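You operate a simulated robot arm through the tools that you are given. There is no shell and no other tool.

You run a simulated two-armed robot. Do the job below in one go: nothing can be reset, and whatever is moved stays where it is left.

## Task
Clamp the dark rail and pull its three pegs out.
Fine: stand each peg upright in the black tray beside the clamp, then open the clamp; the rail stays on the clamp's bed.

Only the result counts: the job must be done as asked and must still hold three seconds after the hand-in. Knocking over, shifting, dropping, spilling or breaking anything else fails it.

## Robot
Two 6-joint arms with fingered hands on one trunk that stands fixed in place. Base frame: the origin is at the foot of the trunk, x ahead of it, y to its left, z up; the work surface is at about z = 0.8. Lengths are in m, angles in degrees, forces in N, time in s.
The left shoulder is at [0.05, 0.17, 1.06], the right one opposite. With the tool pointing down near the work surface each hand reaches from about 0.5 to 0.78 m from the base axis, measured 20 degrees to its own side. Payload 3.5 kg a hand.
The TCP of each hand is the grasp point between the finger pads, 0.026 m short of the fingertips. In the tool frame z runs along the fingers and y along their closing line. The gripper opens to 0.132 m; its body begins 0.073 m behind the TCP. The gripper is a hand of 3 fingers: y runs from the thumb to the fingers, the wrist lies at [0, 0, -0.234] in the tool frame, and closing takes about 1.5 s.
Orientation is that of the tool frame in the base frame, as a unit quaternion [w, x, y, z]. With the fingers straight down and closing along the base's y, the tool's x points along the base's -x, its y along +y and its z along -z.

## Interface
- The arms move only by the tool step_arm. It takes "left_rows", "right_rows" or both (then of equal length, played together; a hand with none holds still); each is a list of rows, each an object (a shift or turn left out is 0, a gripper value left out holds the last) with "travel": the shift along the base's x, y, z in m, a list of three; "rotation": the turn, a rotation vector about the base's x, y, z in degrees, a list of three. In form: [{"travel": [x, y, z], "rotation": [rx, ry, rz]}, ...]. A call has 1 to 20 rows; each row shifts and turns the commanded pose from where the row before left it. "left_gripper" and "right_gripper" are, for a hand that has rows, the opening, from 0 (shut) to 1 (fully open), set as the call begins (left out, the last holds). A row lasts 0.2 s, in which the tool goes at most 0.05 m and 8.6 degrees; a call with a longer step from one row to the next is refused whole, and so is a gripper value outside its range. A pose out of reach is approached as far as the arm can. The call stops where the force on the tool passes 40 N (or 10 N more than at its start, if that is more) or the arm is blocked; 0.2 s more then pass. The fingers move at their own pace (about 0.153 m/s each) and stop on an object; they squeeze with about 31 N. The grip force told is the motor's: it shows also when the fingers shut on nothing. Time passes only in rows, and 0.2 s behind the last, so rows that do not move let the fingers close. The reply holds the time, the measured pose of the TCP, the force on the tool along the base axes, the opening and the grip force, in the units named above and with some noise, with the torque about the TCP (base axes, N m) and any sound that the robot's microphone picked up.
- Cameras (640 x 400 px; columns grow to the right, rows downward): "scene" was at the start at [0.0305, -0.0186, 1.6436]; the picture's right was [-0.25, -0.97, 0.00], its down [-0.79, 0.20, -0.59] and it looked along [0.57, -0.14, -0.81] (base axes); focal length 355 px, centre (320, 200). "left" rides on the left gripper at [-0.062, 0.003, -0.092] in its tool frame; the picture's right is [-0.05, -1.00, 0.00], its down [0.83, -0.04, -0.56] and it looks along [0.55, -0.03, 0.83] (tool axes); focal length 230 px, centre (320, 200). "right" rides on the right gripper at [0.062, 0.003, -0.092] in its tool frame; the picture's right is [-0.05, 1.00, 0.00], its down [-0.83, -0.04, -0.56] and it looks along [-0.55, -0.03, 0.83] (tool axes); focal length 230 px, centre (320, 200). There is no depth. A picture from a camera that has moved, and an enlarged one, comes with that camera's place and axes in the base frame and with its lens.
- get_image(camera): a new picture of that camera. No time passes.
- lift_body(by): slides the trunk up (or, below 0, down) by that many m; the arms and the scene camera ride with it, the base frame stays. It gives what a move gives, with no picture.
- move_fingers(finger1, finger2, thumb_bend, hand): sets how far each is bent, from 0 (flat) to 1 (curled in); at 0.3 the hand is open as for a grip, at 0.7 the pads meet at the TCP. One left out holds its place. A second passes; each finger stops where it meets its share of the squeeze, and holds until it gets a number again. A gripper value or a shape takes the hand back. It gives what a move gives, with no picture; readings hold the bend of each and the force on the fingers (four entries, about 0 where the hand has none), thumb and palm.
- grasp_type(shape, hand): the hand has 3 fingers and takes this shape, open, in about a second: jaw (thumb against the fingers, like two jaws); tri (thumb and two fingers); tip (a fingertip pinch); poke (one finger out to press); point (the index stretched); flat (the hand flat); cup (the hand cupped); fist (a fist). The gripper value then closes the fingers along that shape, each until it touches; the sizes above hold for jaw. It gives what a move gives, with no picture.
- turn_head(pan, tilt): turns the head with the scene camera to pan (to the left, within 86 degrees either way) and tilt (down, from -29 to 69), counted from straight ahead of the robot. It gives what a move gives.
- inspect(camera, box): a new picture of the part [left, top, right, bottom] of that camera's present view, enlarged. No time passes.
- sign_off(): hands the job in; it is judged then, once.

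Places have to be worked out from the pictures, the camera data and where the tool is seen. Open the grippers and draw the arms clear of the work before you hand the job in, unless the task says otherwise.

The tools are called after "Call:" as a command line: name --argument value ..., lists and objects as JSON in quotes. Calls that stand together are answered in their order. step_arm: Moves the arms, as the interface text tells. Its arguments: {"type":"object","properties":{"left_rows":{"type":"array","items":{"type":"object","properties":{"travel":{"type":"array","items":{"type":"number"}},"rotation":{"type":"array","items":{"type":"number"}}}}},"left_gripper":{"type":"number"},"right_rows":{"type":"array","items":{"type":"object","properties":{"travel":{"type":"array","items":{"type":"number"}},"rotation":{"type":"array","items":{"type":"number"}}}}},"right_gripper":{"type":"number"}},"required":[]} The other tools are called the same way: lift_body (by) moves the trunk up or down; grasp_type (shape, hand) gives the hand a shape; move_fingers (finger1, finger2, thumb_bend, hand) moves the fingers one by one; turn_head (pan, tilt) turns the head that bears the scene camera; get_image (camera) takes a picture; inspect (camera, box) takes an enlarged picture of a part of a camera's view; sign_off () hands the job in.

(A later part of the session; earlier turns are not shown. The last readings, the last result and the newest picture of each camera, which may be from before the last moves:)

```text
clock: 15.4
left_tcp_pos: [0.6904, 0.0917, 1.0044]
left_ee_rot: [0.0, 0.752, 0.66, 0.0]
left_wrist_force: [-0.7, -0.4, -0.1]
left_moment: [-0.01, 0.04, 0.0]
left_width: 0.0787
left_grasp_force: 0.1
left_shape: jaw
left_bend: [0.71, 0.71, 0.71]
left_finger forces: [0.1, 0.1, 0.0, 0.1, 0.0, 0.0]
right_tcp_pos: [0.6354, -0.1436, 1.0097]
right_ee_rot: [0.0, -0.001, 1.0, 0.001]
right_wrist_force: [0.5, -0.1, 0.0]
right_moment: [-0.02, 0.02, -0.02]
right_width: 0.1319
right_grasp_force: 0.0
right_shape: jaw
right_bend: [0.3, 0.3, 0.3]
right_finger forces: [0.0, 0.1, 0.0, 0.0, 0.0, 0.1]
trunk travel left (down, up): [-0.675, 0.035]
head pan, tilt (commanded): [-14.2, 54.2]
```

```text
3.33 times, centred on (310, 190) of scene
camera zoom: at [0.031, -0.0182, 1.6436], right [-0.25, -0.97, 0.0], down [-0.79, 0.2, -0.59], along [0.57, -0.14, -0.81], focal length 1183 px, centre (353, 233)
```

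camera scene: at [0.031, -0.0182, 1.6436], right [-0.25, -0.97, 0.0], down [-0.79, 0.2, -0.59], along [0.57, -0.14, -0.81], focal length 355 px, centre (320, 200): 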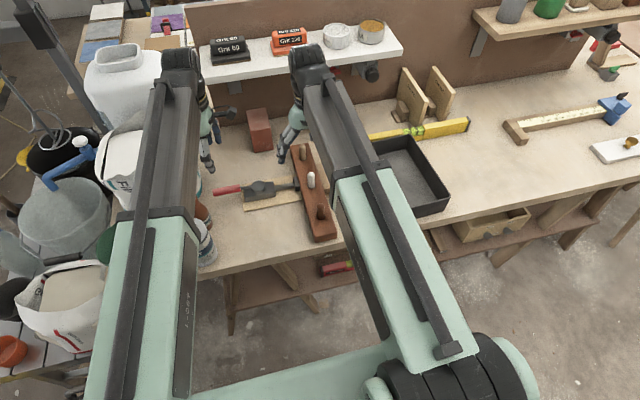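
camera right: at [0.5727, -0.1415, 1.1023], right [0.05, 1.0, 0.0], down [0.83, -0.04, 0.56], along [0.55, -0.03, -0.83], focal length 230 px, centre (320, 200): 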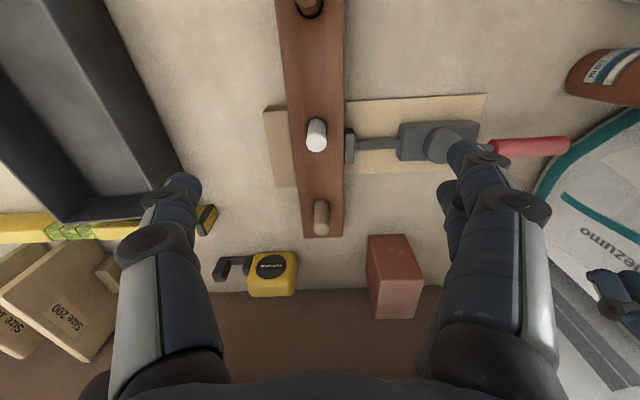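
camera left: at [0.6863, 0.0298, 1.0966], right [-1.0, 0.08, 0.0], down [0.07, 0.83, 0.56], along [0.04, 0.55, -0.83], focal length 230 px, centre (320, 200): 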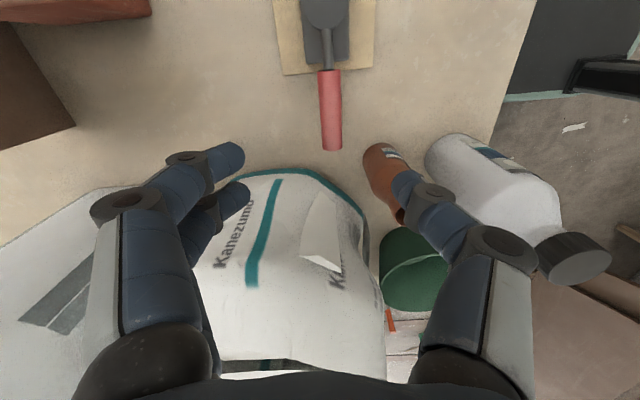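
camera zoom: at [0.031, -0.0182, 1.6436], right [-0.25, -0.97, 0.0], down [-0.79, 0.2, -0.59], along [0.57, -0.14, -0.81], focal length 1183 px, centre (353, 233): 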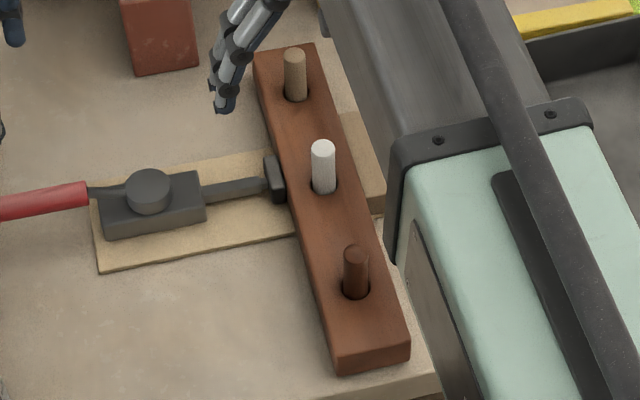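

Triangulating, the middle peg is near (0.645, -0.149) with its top about z≈0.89–0.90. I move the right hand there and down to z≈0.95 to refine with a second viewpoint.

Call:
step_arm --right_rows '[{"travel": [0.005, -0.0025, -0.02]}, {"travel": [0.005, -0.0025, -0.02]}, {"travel": [0, 0, -0.015]}, {"travel": [0, 0, 0]}, {"travel": [0, 0, 0]}]' --right_gripper 0.7

Call:
get_image --camera "right"

Call:
inspect --camera "scene" --box '[260, 130, 360, 250]'

```text
clock: 16.6
left_tcp_pos: [0.6908, 0.0905, 1.0027]
left_ee_rot: [-0.001, 0.752, 0.659, 0.0]
left_wrist_force: [0.2, 0.3, 0.2]
left_moment: [0.0, -0.02, 0.02]
left_width: 0.0786
left_grasp_force: 0.0
left_shape: jaw
left_bend: [0.71, 0.71, 0.71]
left_finger forces: [0.1, 0.0, 0.0, 0.0, 0.2, 0.0]
right_tcp_pos: [0.6441, -0.1502, 0.9545]
right_ee_rot: [0.0, 0.0, 1.0, 0.001]
right_wrist_force: [-0.7, -0.5, -0.2]
right_moment: [0.02, -0.03, 0.0]
right_width: 0.0926
right_grasp_force: 0.1
right_shape: jaw
right_bend: [0.67, 0.67, 0.64]
right_finger forces: [0.1, 0.0, 0.0, 0.0, 0.0, 0.0]
trunk travel left (down, up): [-0.675, 0.035]
head pan, tilt (commanded): [-14.2, 54.2]
```

```text
taken
camera right: at [0.582, -0.1469, 1.0482], right [0.05, 1.0, 0.0], down [0.83, -0.04, 0.56], along [0.55, -0.03, -0.83], focal length 230 px, centre (320, 200)
```

right: 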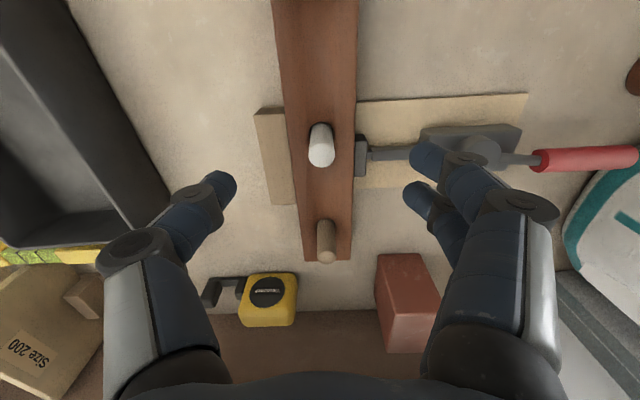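

```text
3.33 times, centred on (310, 190) of scene
camera zoom: at [0.0306, -0.0185, 1.6436], right [-0.25, -0.97, 0.0], down [-0.79, 0.2, -0.59], along [0.57, -0.14, -0.81], focal length 1183 px, centre (353, 233)
```

zoom: 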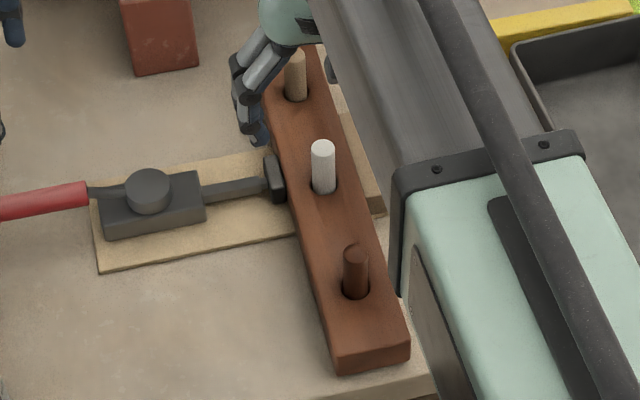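

Call:
inspect --camera "right" --box '[270, 100, 370, 170]'

Call:
inspect --camera "right" --box '[270, 200, 370, 270]'

```text
5.71 times, centred on (320, 135) of right
camera zoom: at [0.582, -0.1469, 1.0482], right [0.05, 1.0, 0.0], down [0.83, -0.04, 0.56], along [0.55, -0.03, -0.83], focal length 1315 px, centre (320, 571)
```

zoom: 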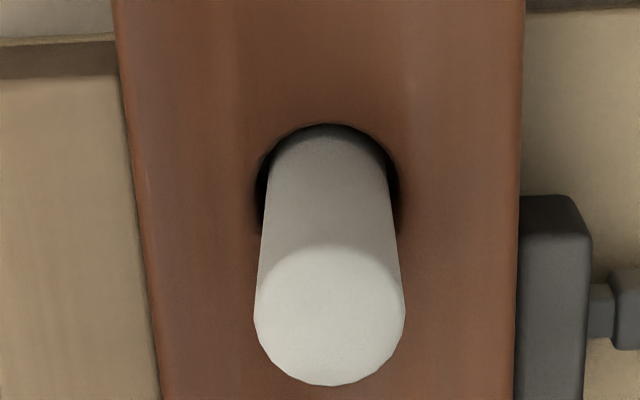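

```text
5.71 times, centred on (320, 235) of right
camera zoom: at [0.582, -0.1469, 1.0482], right [0.05, 1.0, 0.0], down [0.83, -0.04, 0.56], along [0.55, -0.03, -0.83], focal length 1315 px, centre (320, 0)
```

zoom: 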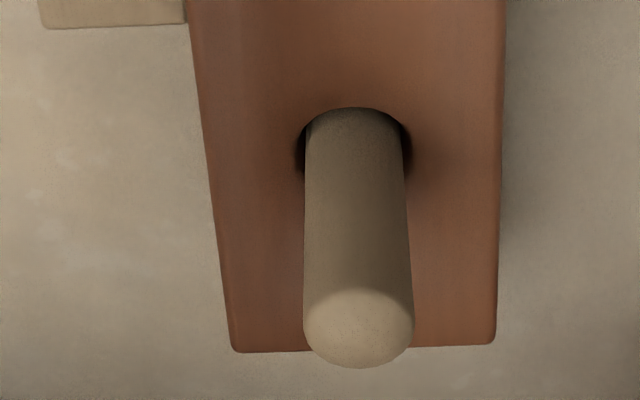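

The middle peg stands at about (0.647, -0.149), and the far one about (0.754, -0.149). I shift to the middle peg and lower to z≈0.885 around it with the fingers open.

Call:
step_arm --right_rows '[{"travel": [0.003, 0.001, 0]}, {"travel": [0, 0, -0.025]}, {"travel": [0, 0, -0.025]}, {"travel": [0, 0, -0.02]}, {"travel": [0, 0, 0]}, {"travel": [0, 0, 0]}]'

Call:
get_image --camera "right"

Call:
inspect --camera "scene" --box '[260, 130, 360, 250]'

```text
clock: 18.0
left_tcp_pos: [0.6911, 0.0906, 1.0041]
left_ee_rot: [0.0, 0.752, 0.659, 0.0]
left_wrist_force: [-0.5, 0.1, 0.4]
left_moment: [-0.01, 0.02, 0.0]
left_width: 0.0784
left_grasp_force: 0.1
left_shape: jaw
left_bend: [0.71, 0.71, 0.71]
left_finger forces: [0.0, 0.0, 0.0, 0.1, 0.1, 0.0]
right_tcp_pos: [0.647, -0.1499, 0.8861]
right_ee_rot: [0.0, -0.001, 1.0, 0.0]
right_wrist_force: [0.3, -0.1, -0.5]
right_moment: [-0.01, 0.03, -0.02]
right_width: 0.0928
right_grasp_force: 0.0
right_shape: jaw
right_bend: [0.67, 0.67, 0.64]
right_finger forces: [0.1, 0.1, 0.0, 0.0, 0.0, 0.1]
trunk travel left (down, up): [-0.675, 0.035]
head pan, tilt (commanded): [-14.2, 54.2]
```

```text
taken
camera right: at [0.5847, -0.147, 0.9782], right [0.05, 1.0, 0.0], down [0.83, -0.04, 0.56], along [0.55, -0.03, -0.83], focal length 230 px, centre (320, 200)
```

right: 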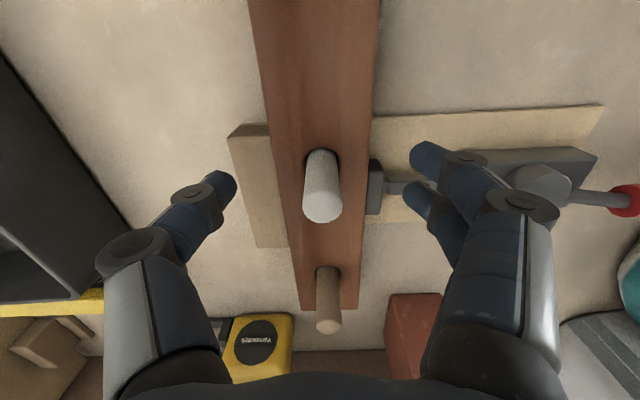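

```text
3.33 times, centred on (310, 190) of scene
camera zoom: at [0.0306, -0.0186, 1.6436], right [-0.25, -0.97, 0.0], down [-0.79, 0.2, -0.59], along [0.57, -0.14, -0.81], focal length 1183 px, centre (353, 233)
```

zoom: 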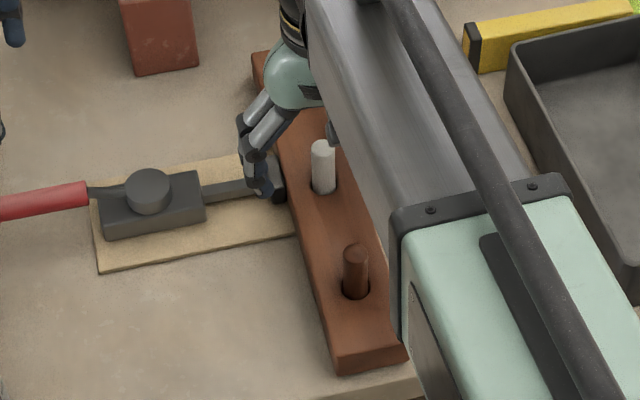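

Call:
inspect --camera "right" --box '[260, 130, 380, 230]'

```text
4.00 times, centred on (320, 180) of right
camera zoom: at [0.5847, -0.147, 0.9782], right [0.05, 1.0, 0.0], down [0.83, -0.04, 0.56], along [0.55, -0.03, -0.83], focal length 920 px, centre (320, 280)
```

zoom: 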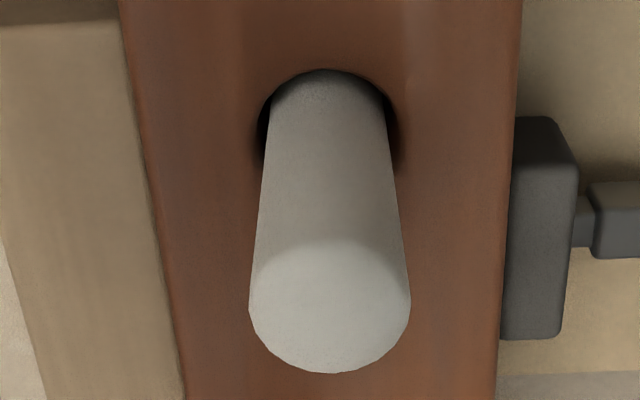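

The peg's top (z≈0.887) is just about at TCP height and its axis near (0.650, -0.149); the rail top seems to be near z≈0.83–0.84. I shift 3 mm in x, lower to z≈0.871 and close on the peg.

Call:
step_arm --right_rows '[{"travel": [0.003, 0.0005, -0.007]}, {"travel": [0, 0, -0.008]}, {"travel": [0, 0, 0]}]'

Call:
inspect --camera "right" --box '[200, 110, 480, 285]'

```text
clock: 18.8
left_tcp_pos: [0.6905, 0.091, 1.004]
left_ee_rot: [0.0, 0.752, 0.659, -0.001]
left_wrist_force: [0.2, -0.6, -0.1]
left_moment: [0.01, 0.01, 0.01]
left_width: 0.079
left_grasp_force: 0.2
left_shape: jaw
left_bend: [0.71, 0.71, 0.71]
left_finger forces: [0.0, 0.0, 0.0, 0.0, 0.1, 0.0]
right_tcp_pos: [0.6488, -0.1494, 0.8699]
right_ee_rot: [0.0, 0.0, 1.0, 0.0]
right_wrist_force: [0.2, -0.1, 1.0]
right_moment: [0.03, -0.01, 0.0]
right_width: 0.0929
right_grasp_force: 0.1
right_shape: jaw
right_bend: [0.67, 0.67, 0.64]
right_finger forces: [0.0, 0.0, 0.0, 0.1, 0.0, 0.0]
trunk travel left (down, up): [-0.675, 0.035]
head pan, tilt (commanded): [-14.2, 54.2]
```

```text
2.29 times, centred on (340, 198) of right
camera zoom: at [0.588, -0.1462, 0.9629], right [0.05, 1.0, 0.0], down [0.83, -0.04, 0.56], along [0.55, -0.03, -0.83], focal length 526 px, centre (274, 206)
```

zoom: 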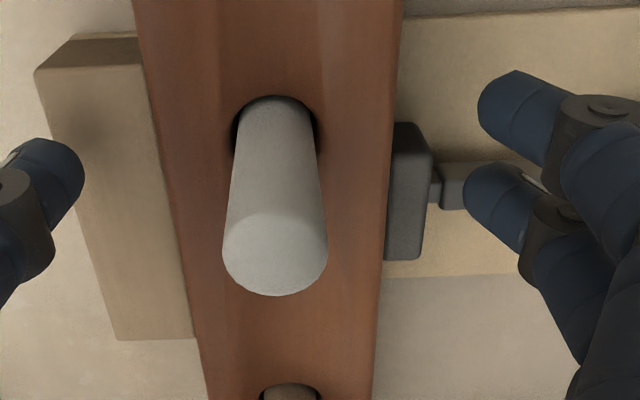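

The peg's axis passes through the TCP, with thumb and two fingers on either side. I close the right hand on it.

Call:
step_arm --right_rows '[{"travel": [0, 0, 0]}, {"travel": [0, 0, 0]}, {"travel": [0, 0, 0]}, {"travel": [0, 0, 0]}, {"travel": [0, 0, 0]}, {"travel": [0, 0, 0]}]' --right_gripper 0

Call:
inspect --camera "right" --box '[200, 110, 480, 285]'

Call:
inspect --camera "scene" --box '[220, 130, 380, 250]'

```text
clock: 20.2
left_tcp_pos: [0.6912, 0.0914, 1.0044]
left_ee_rot: [0.0, 0.752, 0.659, -0.001]
left_wrist_force: [0.2, 1.0, -0.2]
left_moment: [0.03, 0.01, -0.02]
left_width: 0.0786
left_grasp_force: 0.2
left_shape: jaw
left_bend: [0.71, 0.71, 0.71]
left_finger forces: [0.0, 0.0, 0.1, 0.0, 0.1, 0.0]
right_tcp_pos: [0.6502, -0.1485, 0.8697]
right_ee_rot: [0.001, 0.0, 1.0, 0.0]
right_wrist_force: [0.4, -1.1, -0.1]
right_moment: [0.0, 0.01, -0.02]
right_width: 0.0096
right_grasp_force: 31.3
right_shape: jaw
right_bend: [0.72, 0.72, 0.7]
right_finger forces: [14.1, 14.5, 0.0, 0.1, 27.8, 0.0]
trunk travel left (down, up): [-0.675, 0.035]
head pan, tilt (commanded): [-14.2, 54.2]
```

```text
2.29 times, centred on (340, 198) of right
camera zoom: at [0.588, -0.1463, 0.9631], right [0.05, 1.0, 0.0], down [0.83, -0.04, 0.56], along [0.55, -0.03, -0.83], focal length 526 px, centre (274, 206)
```

zoom: 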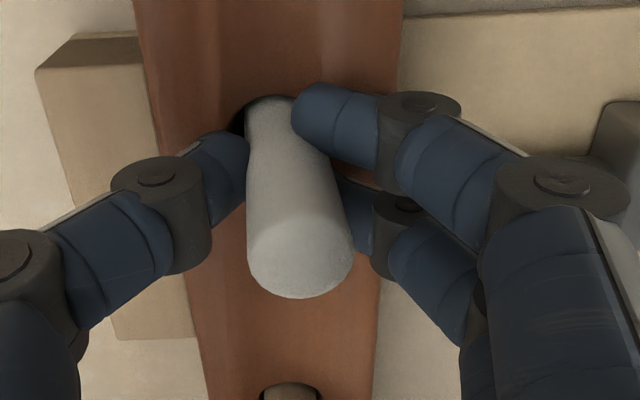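

```text
3.33 times, centred on (300, 190) of scene
camera zoom: at [0.0306, -0.0186, 1.6436], right [-0.25, -0.97, 0.0], down [-0.79, 0.2, -0.59], along [0.57, -0.14, -0.81], focal length 1183 px, centre (387, 233)
```

zoom: 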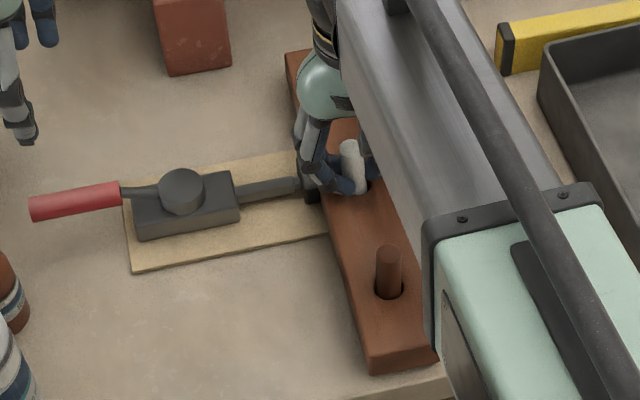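

The grip is firm (31 N), the peg leans a few degrees in its hole. I pull straight up slowly, 4 cm, watching the force.

Call:
step_arm --right_rows '[{"travel": [0, 0, 0.005]}, {"travel": [0, 0, 0.005]}, {"travel": [0, 0, 0.005]}, {"travel": [0, 0, 0.005]}, {"travel": [0, 0, 0]}]'

Call:
inspect --camera "right" --box '[200, 110, 480, 285]'

Call:
inspect --camera "scene" --box '[220, 130, 380, 250]'

```text
clock: 21.4
left_tcp_pos: [0.6911, 0.091, 1.004]
left_ee_rot: [0.0, 0.752, 0.659, 0.0]
left_wrist_force: [-0.4, -0.3, 0.7]
left_moment: [0.0, 0.01, 0.02]
left_width: 0.0788
left_grasp_force: 0.1
left_shape: jaw
left_bend: [0.71, 0.71, 0.71]
left_finger forces: [0.0, 0.0, 0.0, 0.0, 0.0, 0.0]
right_tcp_pos: [0.6506, -0.1487, 0.8903]
right_ee_rot: [0.0, 0.0, 1.0, 0.001]
right_wrist_force: [0.5, -0.1, 0.4]
right_moment: [0.01, 0.0, -0.01]
right_width: 0.0098
right_grasp_force: 30.7
right_shape: jaw
right_bend: [0.72, 0.72, 0.7]
right_finger forces: [14.7, 14.9, 0.0, 0.1, 27.6, 0.0]
trunk travel left (down, up): [-0.675, 0.035]
head pan, tilt (commanded): [-14.2, 54.2]
```

```text
2.29 times, centred on (340, 198) of right
camera zoom: at [0.5881, -0.1463, 0.9831], right [0.05, 1.0, 0.0], down [0.83, -0.04, 0.56], along [0.55, -0.03, -0.83], focal length 526 px, centre (274, 206)
```

zoom: 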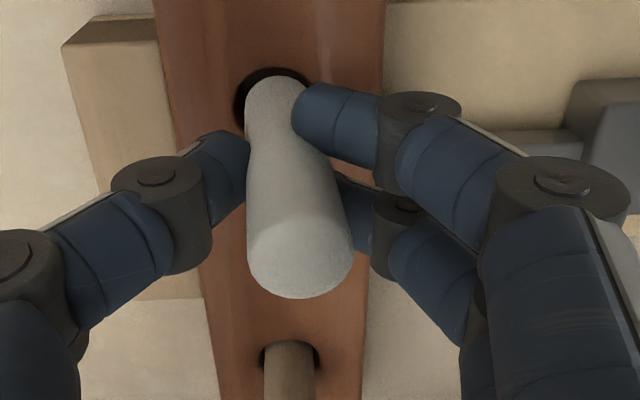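

```text
3.33 times, centred on (300, 190) of scene
camera zoom: at [0.0306, -0.0186, 1.6436], right [-0.25, -0.97, 0.0], down [-0.79, 0.2, -0.59], along [0.57, -0.14, -0.81], focal length 1183 px, centre (387, 233)
```

zoom: 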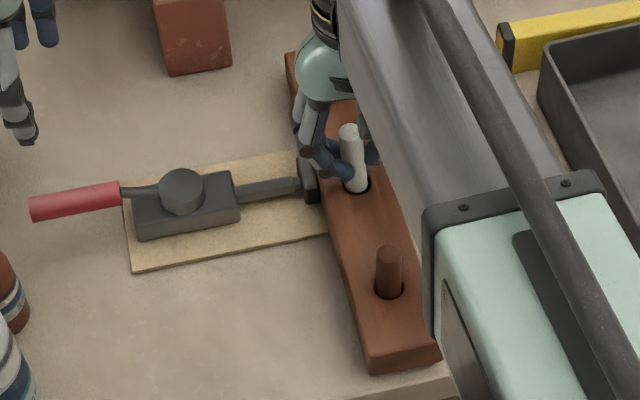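

The peg rises freely with the hand and the rail stays put. I keep lifting until it is fully out of the hole.

Call:
step_arm --right_rows '[{"travel": [0, 0, 0.01]}, {"travel": [0, 0, 0.01]}, {"travel": [0, 0, 0.01]}, {"travel": [0, 0, 0.01]}, {"travel": [0, 0, 0.01]}, {"travel": [0, 0, 0.01]}, {"travel": [0, 0, 0.01]}, {"travel": [0, 0, 0]}]'

Call:
get_image --camera "right"

Call:
inspect --camera "scene" --box '[220, 110, 420, 250]'

```text
clock: 23.2
left_tcp_pos: [0.692, 0.0902, 1.0034]
left_ee_rot: [0.0, 0.752, 0.659, 0.0]
left_wrist_force: [0.3, -0.1, 0.0]
left_moment: [0.01, -0.01, 0.0]
left_width: 0.0787
left_grasp_force: 0.0
left_shape: jaw
left_bend: [0.71, 0.71, 0.71]
left_finger forces: [0.0, 0.0, 0.0, 0.0, 0.0, 0.0]
right_tcp_pos: [0.6507, -0.1478, 0.9605]
right_ee_rot: [0.001, -0.001, 1.0, 0.0]
right_wrist_force: [0.8, 0.3, -0.5]
right_moment: [-0.02, -0.01, -0.01]
right_width: 0.0096
right_grasp_force: 31.4
right_shape: jaw
right_bend: [0.72, 0.72, 0.7]
right_finger forces: [15.5, 15.8, 0.0, 0.1, 27.4, 0.0]
trunk travel left (down, up): [-0.675, 0.035]
head pan, tilt (commanded): [-14.2, 54.2]
```

```text
taken
camera right: at [0.5882, -0.1458, 1.0535], right [0.05, 1.0, 0.0], down [0.83, -0.04, 0.55], along [0.55, -0.03, -0.83], focal length 230 px, centre (320, 200)
```

right: 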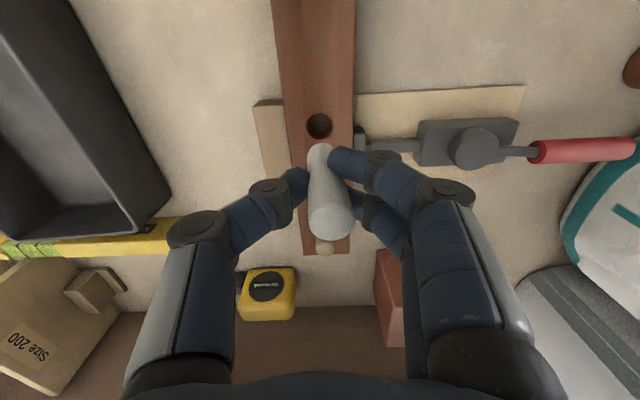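

```text
2.86 times, centred on (320, 180) of scene
camera zoom: at [0.0306, -0.0186, 1.6436], right [-0.25, -0.97, 0.0], down [-0.79, 0.2, -0.59], along [0.57, -0.14, -0.81], focal length 1014 px, centre (320, 257)
```

zoom: 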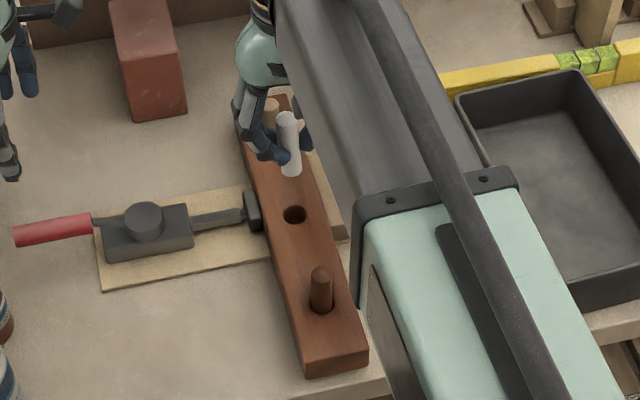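

The white peg is fully out; it leans some degrees in the hand. I zoom in to measure its lean and length.

Call:
inspect --camera "right" --box '[270, 120, 390, 250]'

Call:
inspect --camera "scene" --box '[280, 130, 350, 190]'

```text
3.08 times, centred on (330, 185) of right
camera zoom: at [0.5882, -0.1458, 1.0535], right [0.05, 1.0, 0.0], down [0.83, -0.04, 0.55], along [0.55, -0.03, -0.83], focal length 708 px, centre (289, 246)
```

zoom: 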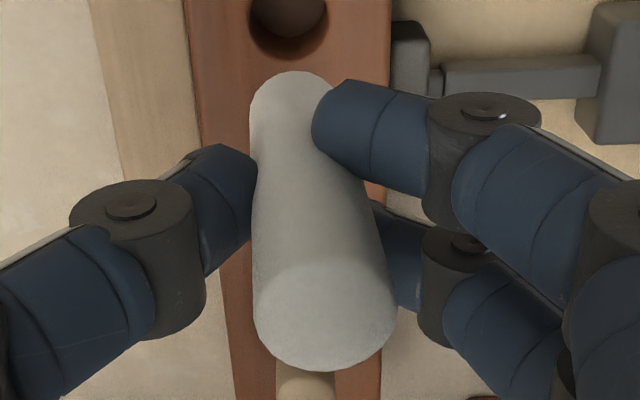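

```text
6.67 times, centred on (315, 160) of scene
camera zoom: at [0.0306, -0.0186, 1.6436], right [-0.25, -0.97, 0.0], down [-0.79, 0.2, -0.59], along [0.57, -0.14, -0.81], focal length 2366 px, centre (353, 467)
```

zoom: 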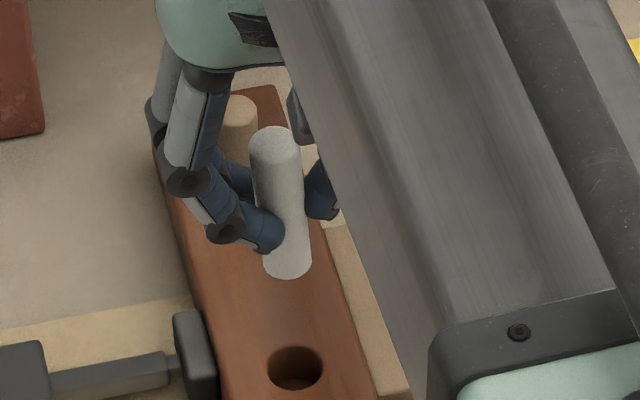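

The peg is about 0.070 m long, gripped so its bottom is ~0.053 below the TCP, leaning ~3° toward +y. The tray centre is near (0.63, -0.43); I carry the peg over its far part at (0.69, -0.43), correcting the lean by a 3° turn about x.

Call:
step_arm --right_rows '[{"travel": [0, 0, 0.015]}, {"travel": [0, 0, 0.015]}, {"travel": [0.004, -0.028, 0.005]}, {"travel": [0.004, -0.028, 0]}, {"travel": [0.004, -0.028, 0], "rotation": [1, 0, 0]}, {"travel": [0.004, -0.028, 0], "rotation": [1, 0, 0]}, {"travel": [0.004, -0.028, 0], "rotation": [1, 0, 0]}, {"travel": [0.004, -0.028, 0]}, {"travel": [0.004, -0.028, 0]}, {"travel": [0.004, -0.028, 0]}, {"travel": [0.004, -0.028, 0]}, {"travel": [0.004, -0.03, 0]}, {"travel": [0, 0, 0]}]'

Call:
get_image --camera "right"

Call:
get_image --camera "scene"

```text
clock: 26.0
left_tcp_pos: [0.6896, 0.091, 1.0036]
left_ee_rot: [0.0, 0.752, 0.659, 0.0]
left_wrist_force: [-0.1, 0.5, -0.3]
left_moment: [-0.02, 0.02, -0.03]
left_width: 0.0785
left_grasp_force: 0.0
left_shape: jaw
left_bend: [0.71, 0.71, 0.71]
left_finger forces: [0.0, 0.1, 0.0, 0.0, 0.1, 0.0]
right_tcp_pos: [0.6893, -0.4298, 0.9966]
right_ee_rot: [0.001, 0.0, 1.0, 0.026]
right_wrist_force: [0.5, 0.3, -0.3]
right_moment: [-0.05, 0.05, 0.02]
right_width: 0.0095
right_grasp_force: 30.8
right_shape: jaw
right_bend: [0.72, 0.72, 0.7]
right_finger forces: [16.3, 16.6, 0.0, 0.1, 27.5, 0.0]
trunk travel left (down, up): [-0.675, 0.035]
head pan, tilt (commanded): [-14.2, 54.2]
```

```text
taken
camera right: at [0.6277, -0.4325, 1.0881], right [0.05, 1.0, 0.05], down [0.83, -0.07, 0.55], along [0.56, 0.01, -0.83], focal length 230 px, centre (320, 200)
```

right: 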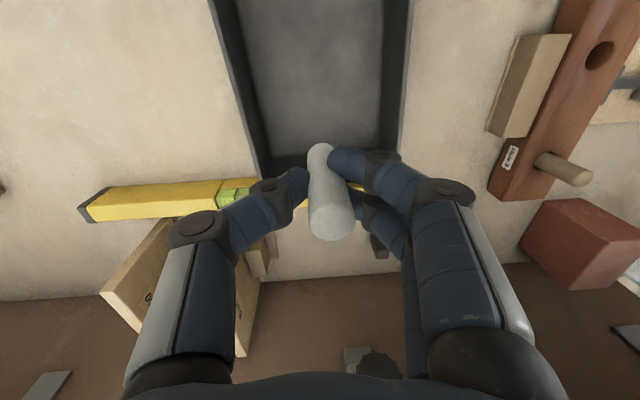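

```text
taken
camera scene: at [0.0306, -0.0184, 1.6436], right [-0.25, -0.97, 0.0], down [-0.79, 0.2, -0.59], along [0.57, -0.14, -0.81], focal length 355 px, centre (320, 200)
```

scene: 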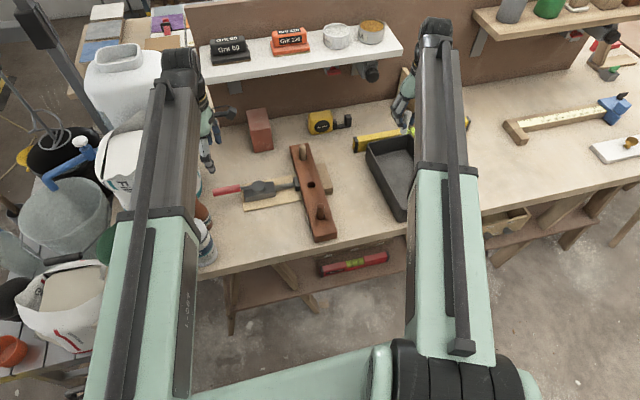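

The peg is over the far part of the tray (floor about x up to 0.75, y from -0.35 to -0.50). I lower to z≈0.875 first, keeping the peg's bottom about 2 cm off the floor.

Call:
step_arm --right_rows '[{"travel": [0, 0.002, -0.03]}, {"travel": [0, 0.002, -0.03]}, {"travel": [0, 0, -0.03]}, {"travel": [0, 0, -0.03]}, {"travel": [0, 0, 0]}]'

Call:
get_image --camera "right"

Call:
inspect --camera "scene" --box '[350, 80, 450, 230]'

```text
clock: 27.2
left_tcp_pos: [0.6912, 0.0919, 1.0027]
left_ee_rot: [0.0, 0.752, 0.659, 0.0]
left_wrist_force: [1.1, 0.1, -0.6]
left_moment: [-0.01, -0.03, -0.02]
left_width: 0.0784
left_grasp_force: 0.1
left_shape: jaw
left_bend: [0.71, 0.71, 0.71]
left_finger forces: [0.0, 0.0, 0.0, 0.0, 0.0, 0.1]
right_tcp_pos: [0.688, -0.4258, 0.8744]
right_ee_rot: [0.001, 0.0, 1.0, 0.026]
right_wrist_force: [-0.1, 0.6, -0.1]
right_moment: [-0.02, -0.02, 0.0]
right_width: 0.0096
right_grasp_force: 31.2
right_shape: jaw
right_bend: [0.72, 0.72, 0.7]
right_finger forces: [17.2, 17.5, 0.1, 0.1, 27.3, 0.0]
trunk travel left (down, up): [-0.675, 0.035]
head pan, tilt (commanded): [-14.2, 54.2]
```

```text
taken
camera right: at [0.6256, -0.428, 0.9675], right [0.05, 1.0, 0.05], down [0.83, -0.07, 0.55], along [0.56, 0.01, -0.83], focal length 230 px, centre (320, 200)
```

right: 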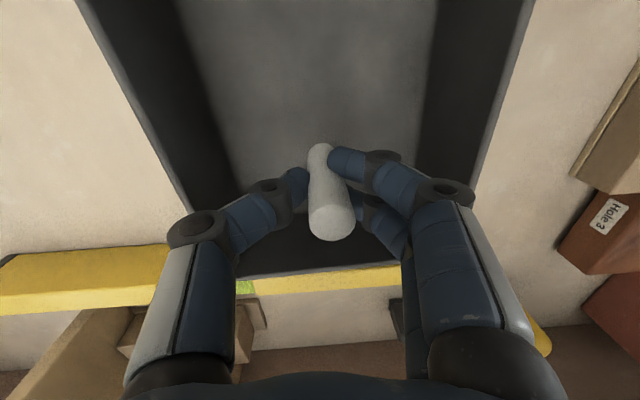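

```text
2.67 times, centred on (400, 155) of scene
camera zoom: at [0.0305, -0.0185, 1.6436], right [-0.25, -0.97, 0.0], down [-0.79, 0.2, -0.59], along [0.57, -0.14, -0.81], focal length 946 px, centre (107, 320)
```

zoom: 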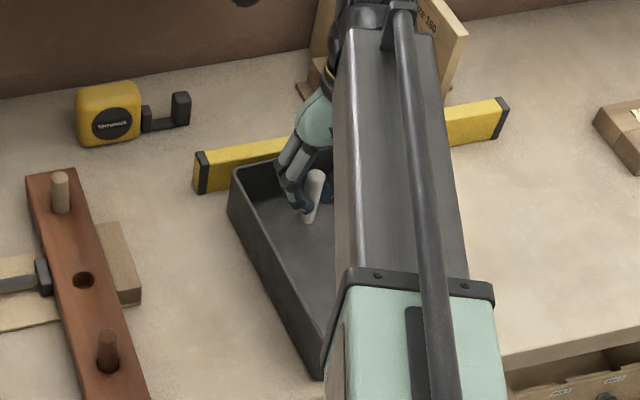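

Call:
inspect --camera "scene" --box '[435, 140, 475, 170]'

Call:
inspect --camera "scene" --box '[395, 130, 445, 170]'

Call:
inspect --camera "right" --box '[270, 120, 390, 250]'

```text
13.33 times, centred on (455, 155) of scene
camera zoom: at [0.0305, -0.0185, 1.6436], right [-0.25, -0.97, 0.0], down [-0.79, 0.2, -0.59], along [0.57, -0.14, -0.81], focal length 4732 px, centre (-1480, 800)
```

zoom: 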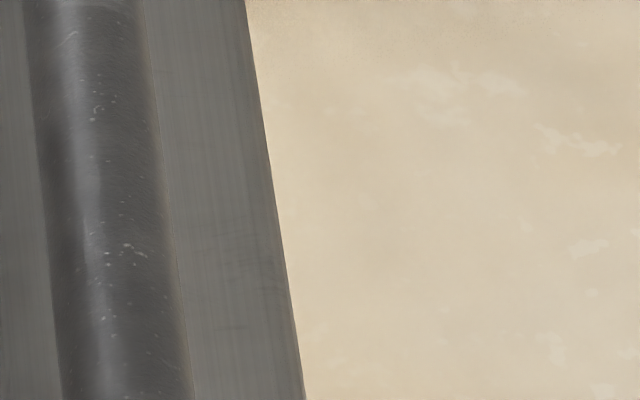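

```text
10.00 times, centred on (420, 150) of scene
camera zoom: at [0.0305, -0.0185, 1.6436], right [-0.25, -0.97, 0.0], down [-0.79, 0.2, -0.59], along [0.57, -0.14, -0.81], focal length 3549 px, centre (-680, 700)
```

zoom: 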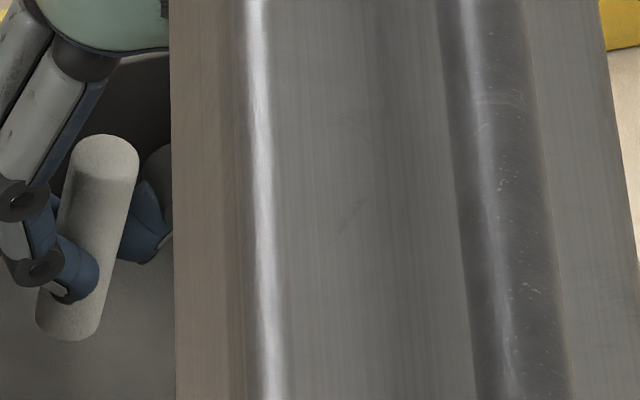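

```text
3.08 times, centred on (330, 185) of right
camera zoom: at [0.6256, -0.428, 0.9675], right [0.05, 1.0, 0.05], down [0.83, -0.07, 0.55], along [0.56, 0.01, -0.83], focal length 708 px, centre (289, 246)
```

zoom: 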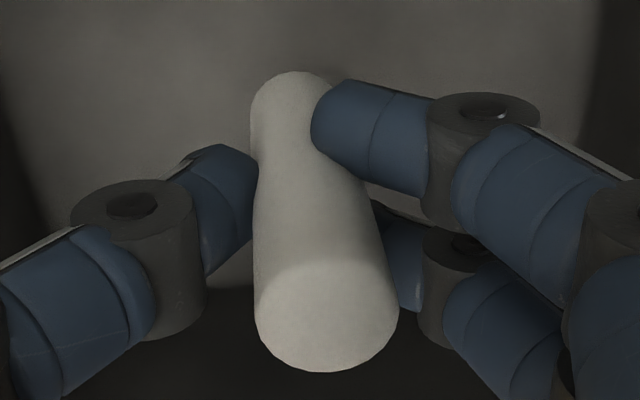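

The peg now stands within about 1° of vertical. I lower in small steps toward the tray floor and watch the vertical force.

Call:
step_arm --right_rows '[{"travel": [0, 0, -0.004]}, {"travel": [0, 0, -0.004]}, {"travel": [0, 0, -0.004]}, {"travel": [0, 0, 0]}]'

```text
clock: 28.2
left_tcp_pos: [0.6916, 0.091, 1.0043]
left_ee_rot: [0.0, 0.752, 0.66, 0.0]
left_wrist_force: [1.0, 0.1, 1.1]
left_moment: [-0.02, -0.01, -0.01]
left_width: 0.0788
left_grasp_force: 0.0
left_shape: jaw
left_bend: [0.71, 0.71, 0.71]
left_finger forces: [0.0, 0.0, 0.0, 0.0, 0.0, 0.0]
right_tcp_pos: [0.6863, -0.4256, 0.8634]
right_ee_rot: [0.001, 0.0, 1.0, 0.026]
right_wrist_force: [-0.9, -0.6, -0.3]
right_moment: [-0.01, 0.03, 0.04]
right_width: 0.0097
right_grasp_force: 30.9
right_shape: jaw
right_bend: [0.72, 0.72, 0.7]
right_finger forces: [17.3, 17.6, 0.1, 0.1, 27.2, 0.0]
right hand out of reach, approached as far as the arm can: row 2
trunk travel left (down, up): [-0.675, 0.035]
head pan, tilt (commanded): [-14.2, 54.2]
```

The right arm hits its reach limit at x≈0.688. I move back to x≈0.665, which is nearer, before going on down.

Call:
step_arm --right_rows '[{"travel": [-0.008, 0, 0.004]}, {"travel": [-0.009, 0, 0]}, {"travel": [-0.009, 0, 0]}, {"travel": [0, 0, 0]}]'

Call:
get_image --camera "right"

```text
clock: 29.2
left_tcp_pos: [0.6912, 0.0918, 1.0034]
left_ee_rot: [0.0, 0.752, 0.66, 0.0]
left_wrist_force: [0.4, -0.1, 0.0]
left_moment: [0.0, 0.01, 0.01]
left_width: 0.0785
left_grasp_force: 0.2
left_shape: jaw
left_bend: [0.71, 0.71, 0.71]
left_finger forces: [0.1, 0.0, 0.0, 0.0, 0.0, 0.0]
right_tcp_pos: [0.6611, -0.4265, 0.8679]
right_ee_rot: [0.0, 0.0, 1.0, 0.026]
right_wrist_force: [-0.5, 0.7, -0.7]
right_moment: [-0.04, -0.02, 0.0]
right_width: 0.0096
right_grasp_force: 30.9
right_shape: jaw
right_bend: [0.72, 0.72, 0.7]
right_finger forces: [17.4, 17.7, 0.0, 0.0, 27.2, 0.0]
trunk travel left (down, up): [-0.675, 0.035]
head pan, tilt (commanded): [-14.2, 54.2]
```

```text
taken
camera right: at [0.5988, -0.4279, 0.96], right [0.05, 1.0, 0.05], down [0.83, -0.07, 0.55], along [0.55, 0.01, -0.83], focal length 230 px, centre (320, 200)
```

right: 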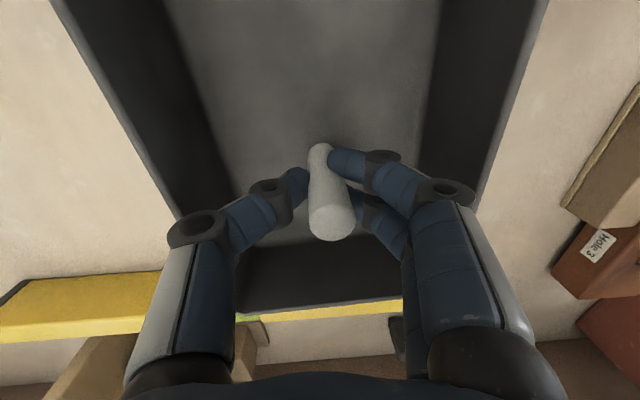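

At (0.661, -0.426) the arm is back in reach. I lower in 4 mm steps and watch for contact.

Call:
step_arm --right_rows '[{"travel": [0, 0, -0.004]}, {"travel": [0, 0, -0.004]}, {"travel": [0, 0, 0]}]'

Call:
inspect --camera "scene" --box '[380, 120, 450, 180]'

```text
clock: 30.0
left_tcp_pos: [0.6902, 0.0913, 1.0035]
left_ee_rot: [-0.001, 0.752, 0.659, 0.0]
left_wrist_force: [-0.4, 0.3, -0.3]
left_moment: [0.01, -0.04, 0.05]
left_width: 0.0788
left_grasp_force: 0.0
left_shape: jaw
left_bend: [0.71, 0.71, 0.71]
left_finger forces: [0.0, 0.1, 0.1, 0.0, 0.0, 0.0]
right_tcp_pos: [0.661, -0.4265, 0.8603]
right_ee_rot: [0.0, -0.001, 1.0, 0.026]
right_wrist_force: [-0.2, 0.5, -0.7]
right_moment: [0.0, 0.0, 0.03]
right_width: 0.0097
right_grasp_force: 30.9
right_shape: jaw
right_bend: [0.72, 0.72, 0.7]
right_finger forces: [17.6, 17.8, 0.1, 0.1, 27.1, 0.0]
trunk travel left (down, up): [-0.675, 0.035]
head pan, tilt (commanded): [-14.2, 54.2]
```

```text
6.67 times, centred on (415, 150) of scene
camera zoom: at [0.0306, -0.0186, 1.6436], right [-0.25, -0.97, 0.0], down [-0.79, 0.2, -0.59], along [0.57, -0.14, -0.81], focal length 2366 px, centre (-313, 533)
```

zoom: 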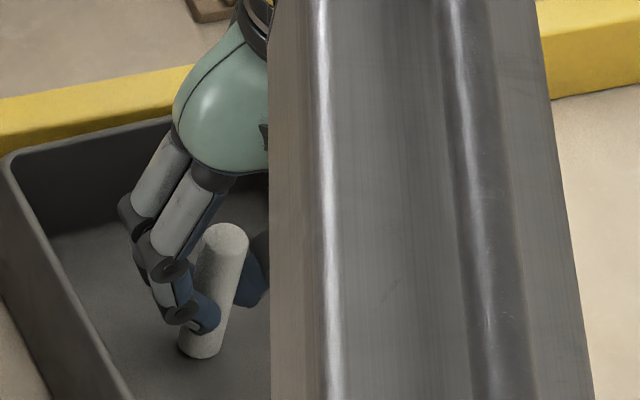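

No contact yet. I trim the lean by another 1.5° and keep lowering in small steps.

Call:
step_arm --right_rows '[{"travel": [0, 0, 0], "rotation": [1.5, 0, 0]}, {"travel": [0, 0, -0.003]}, {"travel": [0, 0, -0.003]}, {"travel": [0, 0, -0.003]}, {"travel": [0, 0, 0]}]'

```text
clock: 31.2
left_tcp_pos: [0.6891, 0.0923, 1.0064]
left_ee_rot: [0.001, 0.751, 0.66, 0.0]
left_wrist_force: [-0.5, -0.5, 0.0]
left_moment: [-0.01, 0.0, -0.02]
left_width: 0.0787
left_grasp_force: 0.1
left_shape: jaw
left_bend: [0.71, 0.71, 0.71]
left_finger forces: [0.0, 0.0, 0.0, 0.0, 0.1, 0.1]
right_tcp_pos: [0.6612, -0.4261, 0.856]
right_ee_rot: [0.004, 0.0, 0.999, 0.038]
right_wrist_force: [4.0, -2.6, 36.1]
right_moment: [0.09, -0.11, -0.07]
right_width: 0.0115
right_grasp_force: 31.1
right_shape: jaw
right_bend: [0.72, 0.72, 0.72]
right_finger forces: [21.0, 24.7, 0.0, 0.0, 39.0, 0.0]
trunk travel left (down, up): [-0.675, 0.035]
head pan, tilt (commanded): [-14.2, 54.2]
```

The peg's bottom has met the tray floor (36 N up at z≈0.856). I back off 4 mm to relieve most of the load and check its stance.

Call:
step_arm --right_rows '[{"travel": [0, 0, 0.002]}, {"travel": [0, 0, 0.002]}, {"travel": [0, 0, 0]}]'

Call:
inspect --camera "scene" --box '[380, 120, 450, 180]'

Call:
inspect --camera "right" --box '[220, 100, 420, 260]'

```text
clock: 32.0
left_tcp_pos: [0.69, 0.0922, 1.005]
left_ee_rot: [0.0, 0.752, 0.659, 0.0]
left_wrist_force: [0.4, 0.5, -1.0]
left_moment: [-0.01, -0.04, 0.01]
left_width: 0.0785
left_grasp_force: 0.1
left_shape: jaw
left_bend: [0.71, 0.71, 0.71]
left_finger forces: [0.0, 0.0, 0.0, 0.0, 0.0, 0.0]
right_tcp_pos: [0.6601, -0.4258, 0.8551]
right_ee_rot: [0.001, 0.0, 0.999, 0.037]
right_wrist_force: [5.3, -2.2, 22.3]
right_moment: [0.06, -0.13, -0.03]
right_width: 0.0119
right_grasp_force: 30.6
right_shape: jaw
right_bend: [0.72, 0.72, 0.72]
right_finger forces: [19.4, 24.3, 0.1, 0.0, 36.7, 0.0]
trunk travel left (down, up): [-0.675, 0.035]
head pan, tilt (commanded): [-14.2, 54.2]
```

```text
6.67 times, centred on (415, 150) of scene
camera zoom: at [0.029, -0.0175, 1.6436], right [-0.25, -0.97, 0.0], down [-0.79, 0.2, -0.59], along [0.57, -0.14, -0.81], focal length 2366 px, centre (-313, 533)
```

zoom: 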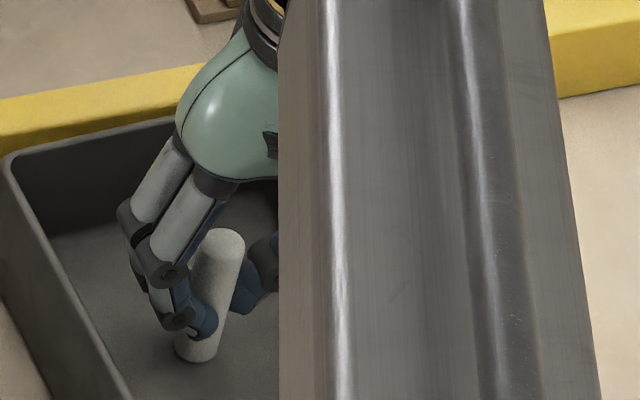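

```text
2.50 times, centred on (320, 180) of right
camera zoom: at [0.5983, -0.4291, 0.9486], right [0.05, 1.0, 0.08], down [0.83, -0.09, 0.55], along [0.56, 0.04, -0.83], focal length 575 px, centre (320, 250)
```

zoom: 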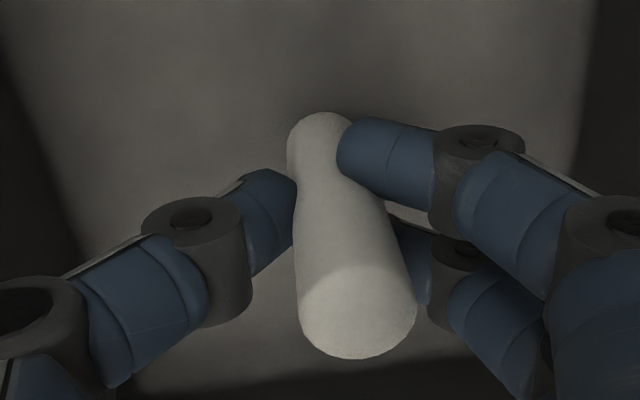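

Still 22 N of load; I ease up 3 mm more.

Call:
step_arm --right_rows '[{"travel": [0, 0, 0.0015]}, {"travel": [0, 0, 0.0015]}, {"travel": [0, 0, 0]}, {"travel": [0, 0, 0]}]'

```text
clock: 33.0
left_tcp_pos: [0.691, 0.0911, 1.0039]
left_ee_rot: [0.0, 0.751, 0.66, 0.0]
left_wrist_force: [0.5, 0.3, -0.5]
left_moment: [0.0, 0.0, 0.04]
left_width: 0.0786
left_grasp_force: 0.0
left_shape: jaw
left_bend: [0.71, 0.71, 0.71]
left_finger forces: [0.1, 0.0, 0.0, 0.1, 0.0, 0.0]
right_tcp_pos: [0.6606, -0.4276, 0.8561]
right_ee_rot: [-0.001, 0.001, 0.999, 0.039]
right_wrist_force: [-0.2, 0.3, -0.2]
right_moment: [-0.01, 0.02, 0.04]
right_width: 0.0108
right_grasp_force: 31.0
right_shape: jaw
right_bend: [0.72, 0.72, 0.71]
right_finger forces: [19.7, 20.3, 0.0, 0.0, 29.3, 0.0]
trunk travel left (down, up): [-0.675, 0.035]
head pan, tilt (commanded): [-14.2, 54.2]
```

The load is gone with the bottom within a millimetre of the floor. I open slightly in small stages so the peg settles upright.

Call:
step_arm --right_rows '[{"travel": [0, 0, 0]}, {"travel": [0, 0, 0]}]' --right_gripper 0.13

Call:
inspect --camera "right" --box '[220, 100, 420, 260]'

Call:
inspect --camera "scene" --box '[380, 120, 450, 180]'

```text
clock: 33.6
left_tcp_pos: [0.6921, 0.0912, 1.0031]
left_ee_rot: [-0.001, 0.752, 0.66, 0.0]
left_wrist_force: [0.5, -0.5, 0.2]
left_moment: [0.02, 0.0, 0.01]
left_width: 0.0787
left_grasp_force: 0.0
left_shape: jaw
left_bend: [0.71, 0.71, 0.71]
left_finger forces: [0.1, 0.0, 0.0, 0.0, 0.0, 0.0]
right_tcp_pos: [0.6612, -0.4262, 0.8575]
right_ee_rot: [0.001, 0.0, 0.999, 0.039]
right_wrist_force: [0.2, 0.0, -0.4]
right_moment: [-0.02, 0.02, 0.03]
right_width: 0.0169
right_grasp_force: 0.0
right_shape: jaw
right_bend: [0.72, 0.72, 0.7]
right_finger forces: [0.1, 0.0, 0.1, 0.0, 0.0, 0.0]
trunk travel left (down, up): [-0.675, 0.035]
head pan, tilt (commanded): [-14.2, 54.2]
```

```text
2.50 times, centred on (320, 180) of right
camera zoom: at [0.5991, -0.43, 0.9507], right [0.05, 1.0, 0.08], down [0.83, -0.09, 0.55], along [0.55, 0.04, -0.83], focal length 575 px, centre (320, 250)
```

zoom: 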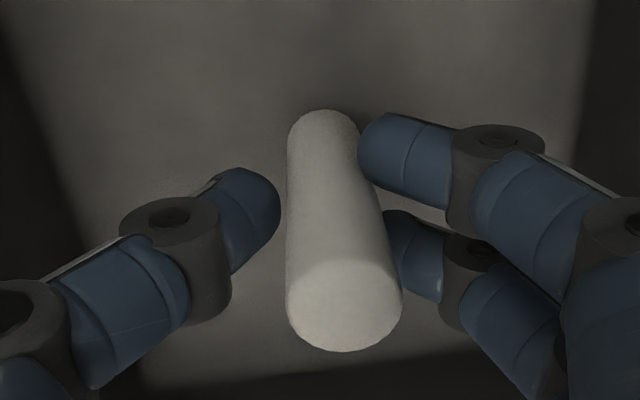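

```text
6.67 times, centred on (415, 150) of scene
camera zoom: at [0.0306, -0.0186, 1.6436], right [-0.25, -0.97, 0.0], down [-0.79, 0.2, -0.59], along [0.57, -0.14, -0.81], focal length 2366 px, centre (-313, 533)
```

zoom: 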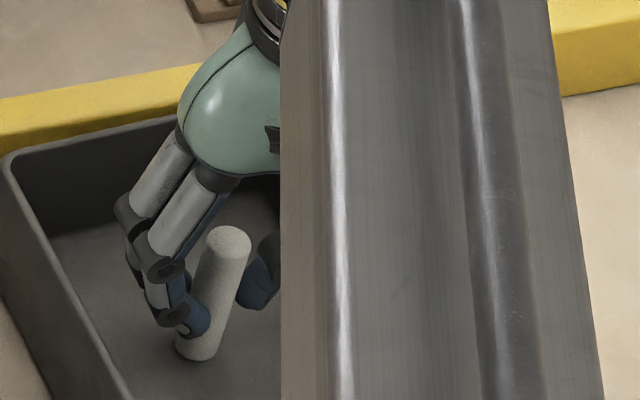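

The peg stands on its own with a gap on all sides. I open a little more and lift the hand straight up clear of it.

Call:
step_arm --right_rows '[{"travel": [0, 0, 0]}, {"travel": [0, 0, 0]}, {"travel": [0, 0, 0.01]}, {"travel": [0, 0, 0.02]}, {"travel": [0, 0, 0.03]}, {"travel": [0, 0, 0.04]}, {"travel": [0, 0, 0.04]}, {"travel": [0, 0, 0]}]' --right_gripper 0.4

Call:
get_image --camera "right"

Call:
get_image --camera "scene"

```text
clock: 35.4
left_tcp_pos: [0.6919, 0.0915, 1.0041]
left_ee_rot: [0.0, 0.752, 0.659, 0.0]
left_wrist_force: [-0.5, -0.3, 0.5]
left_moment: [0.0, -0.05, 0.0]
left_width: 0.0789
left_grasp_force: 0.1
left_shape: jaw
left_bend: [0.71, 0.71, 0.71]
left_finger forces: [0.0, 0.0, 0.1, 0.0, 0.2, 0.0]
right_tcp_pos: [0.6617, -0.4249, 0.9979]
right_ee_rot: [0.0, 0.0, 0.999, 0.039]
right_wrist_force: [-0.4, -0.6, -0.5]
right_moment: [0.0, -0.03, 0.01]
right_width: 0.0522
right_grasp_force: 0.1
right_shape: jaw
right_bend: [0.73, 0.73, 0.7]
right_finger forces: [0.0, 0.0, 0.0, 0.0, 0.0, 0.0]
trunk travel left (down, up): [-0.675, 0.035]
head pan, tilt (commanded): [-14.2, 54.2]
```

```text
taken
camera right: at [0.5993, -0.4298, 1.0915], right [0.05, 1.0, 0.08], down [0.83, -0.09, 0.55], along [0.55, 0.04, -0.83], focal length 230 px, centre (320, 200)
```

right: 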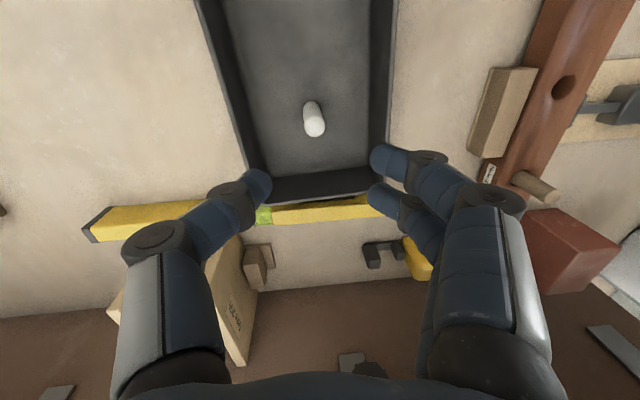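

```text
taken
camera scene: at [0.0307, -0.0187, 1.6436], right [-0.25, -0.97, 0.0], down [-0.79, 0.2, -0.59], along [0.57, -0.14, -0.81], focal length 355 px, centre (320, 200)
```

scene: 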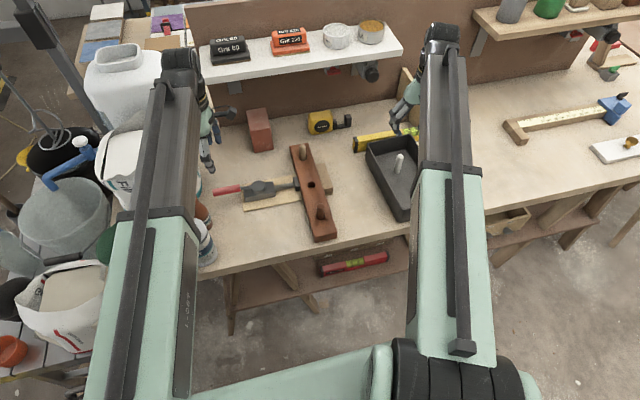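

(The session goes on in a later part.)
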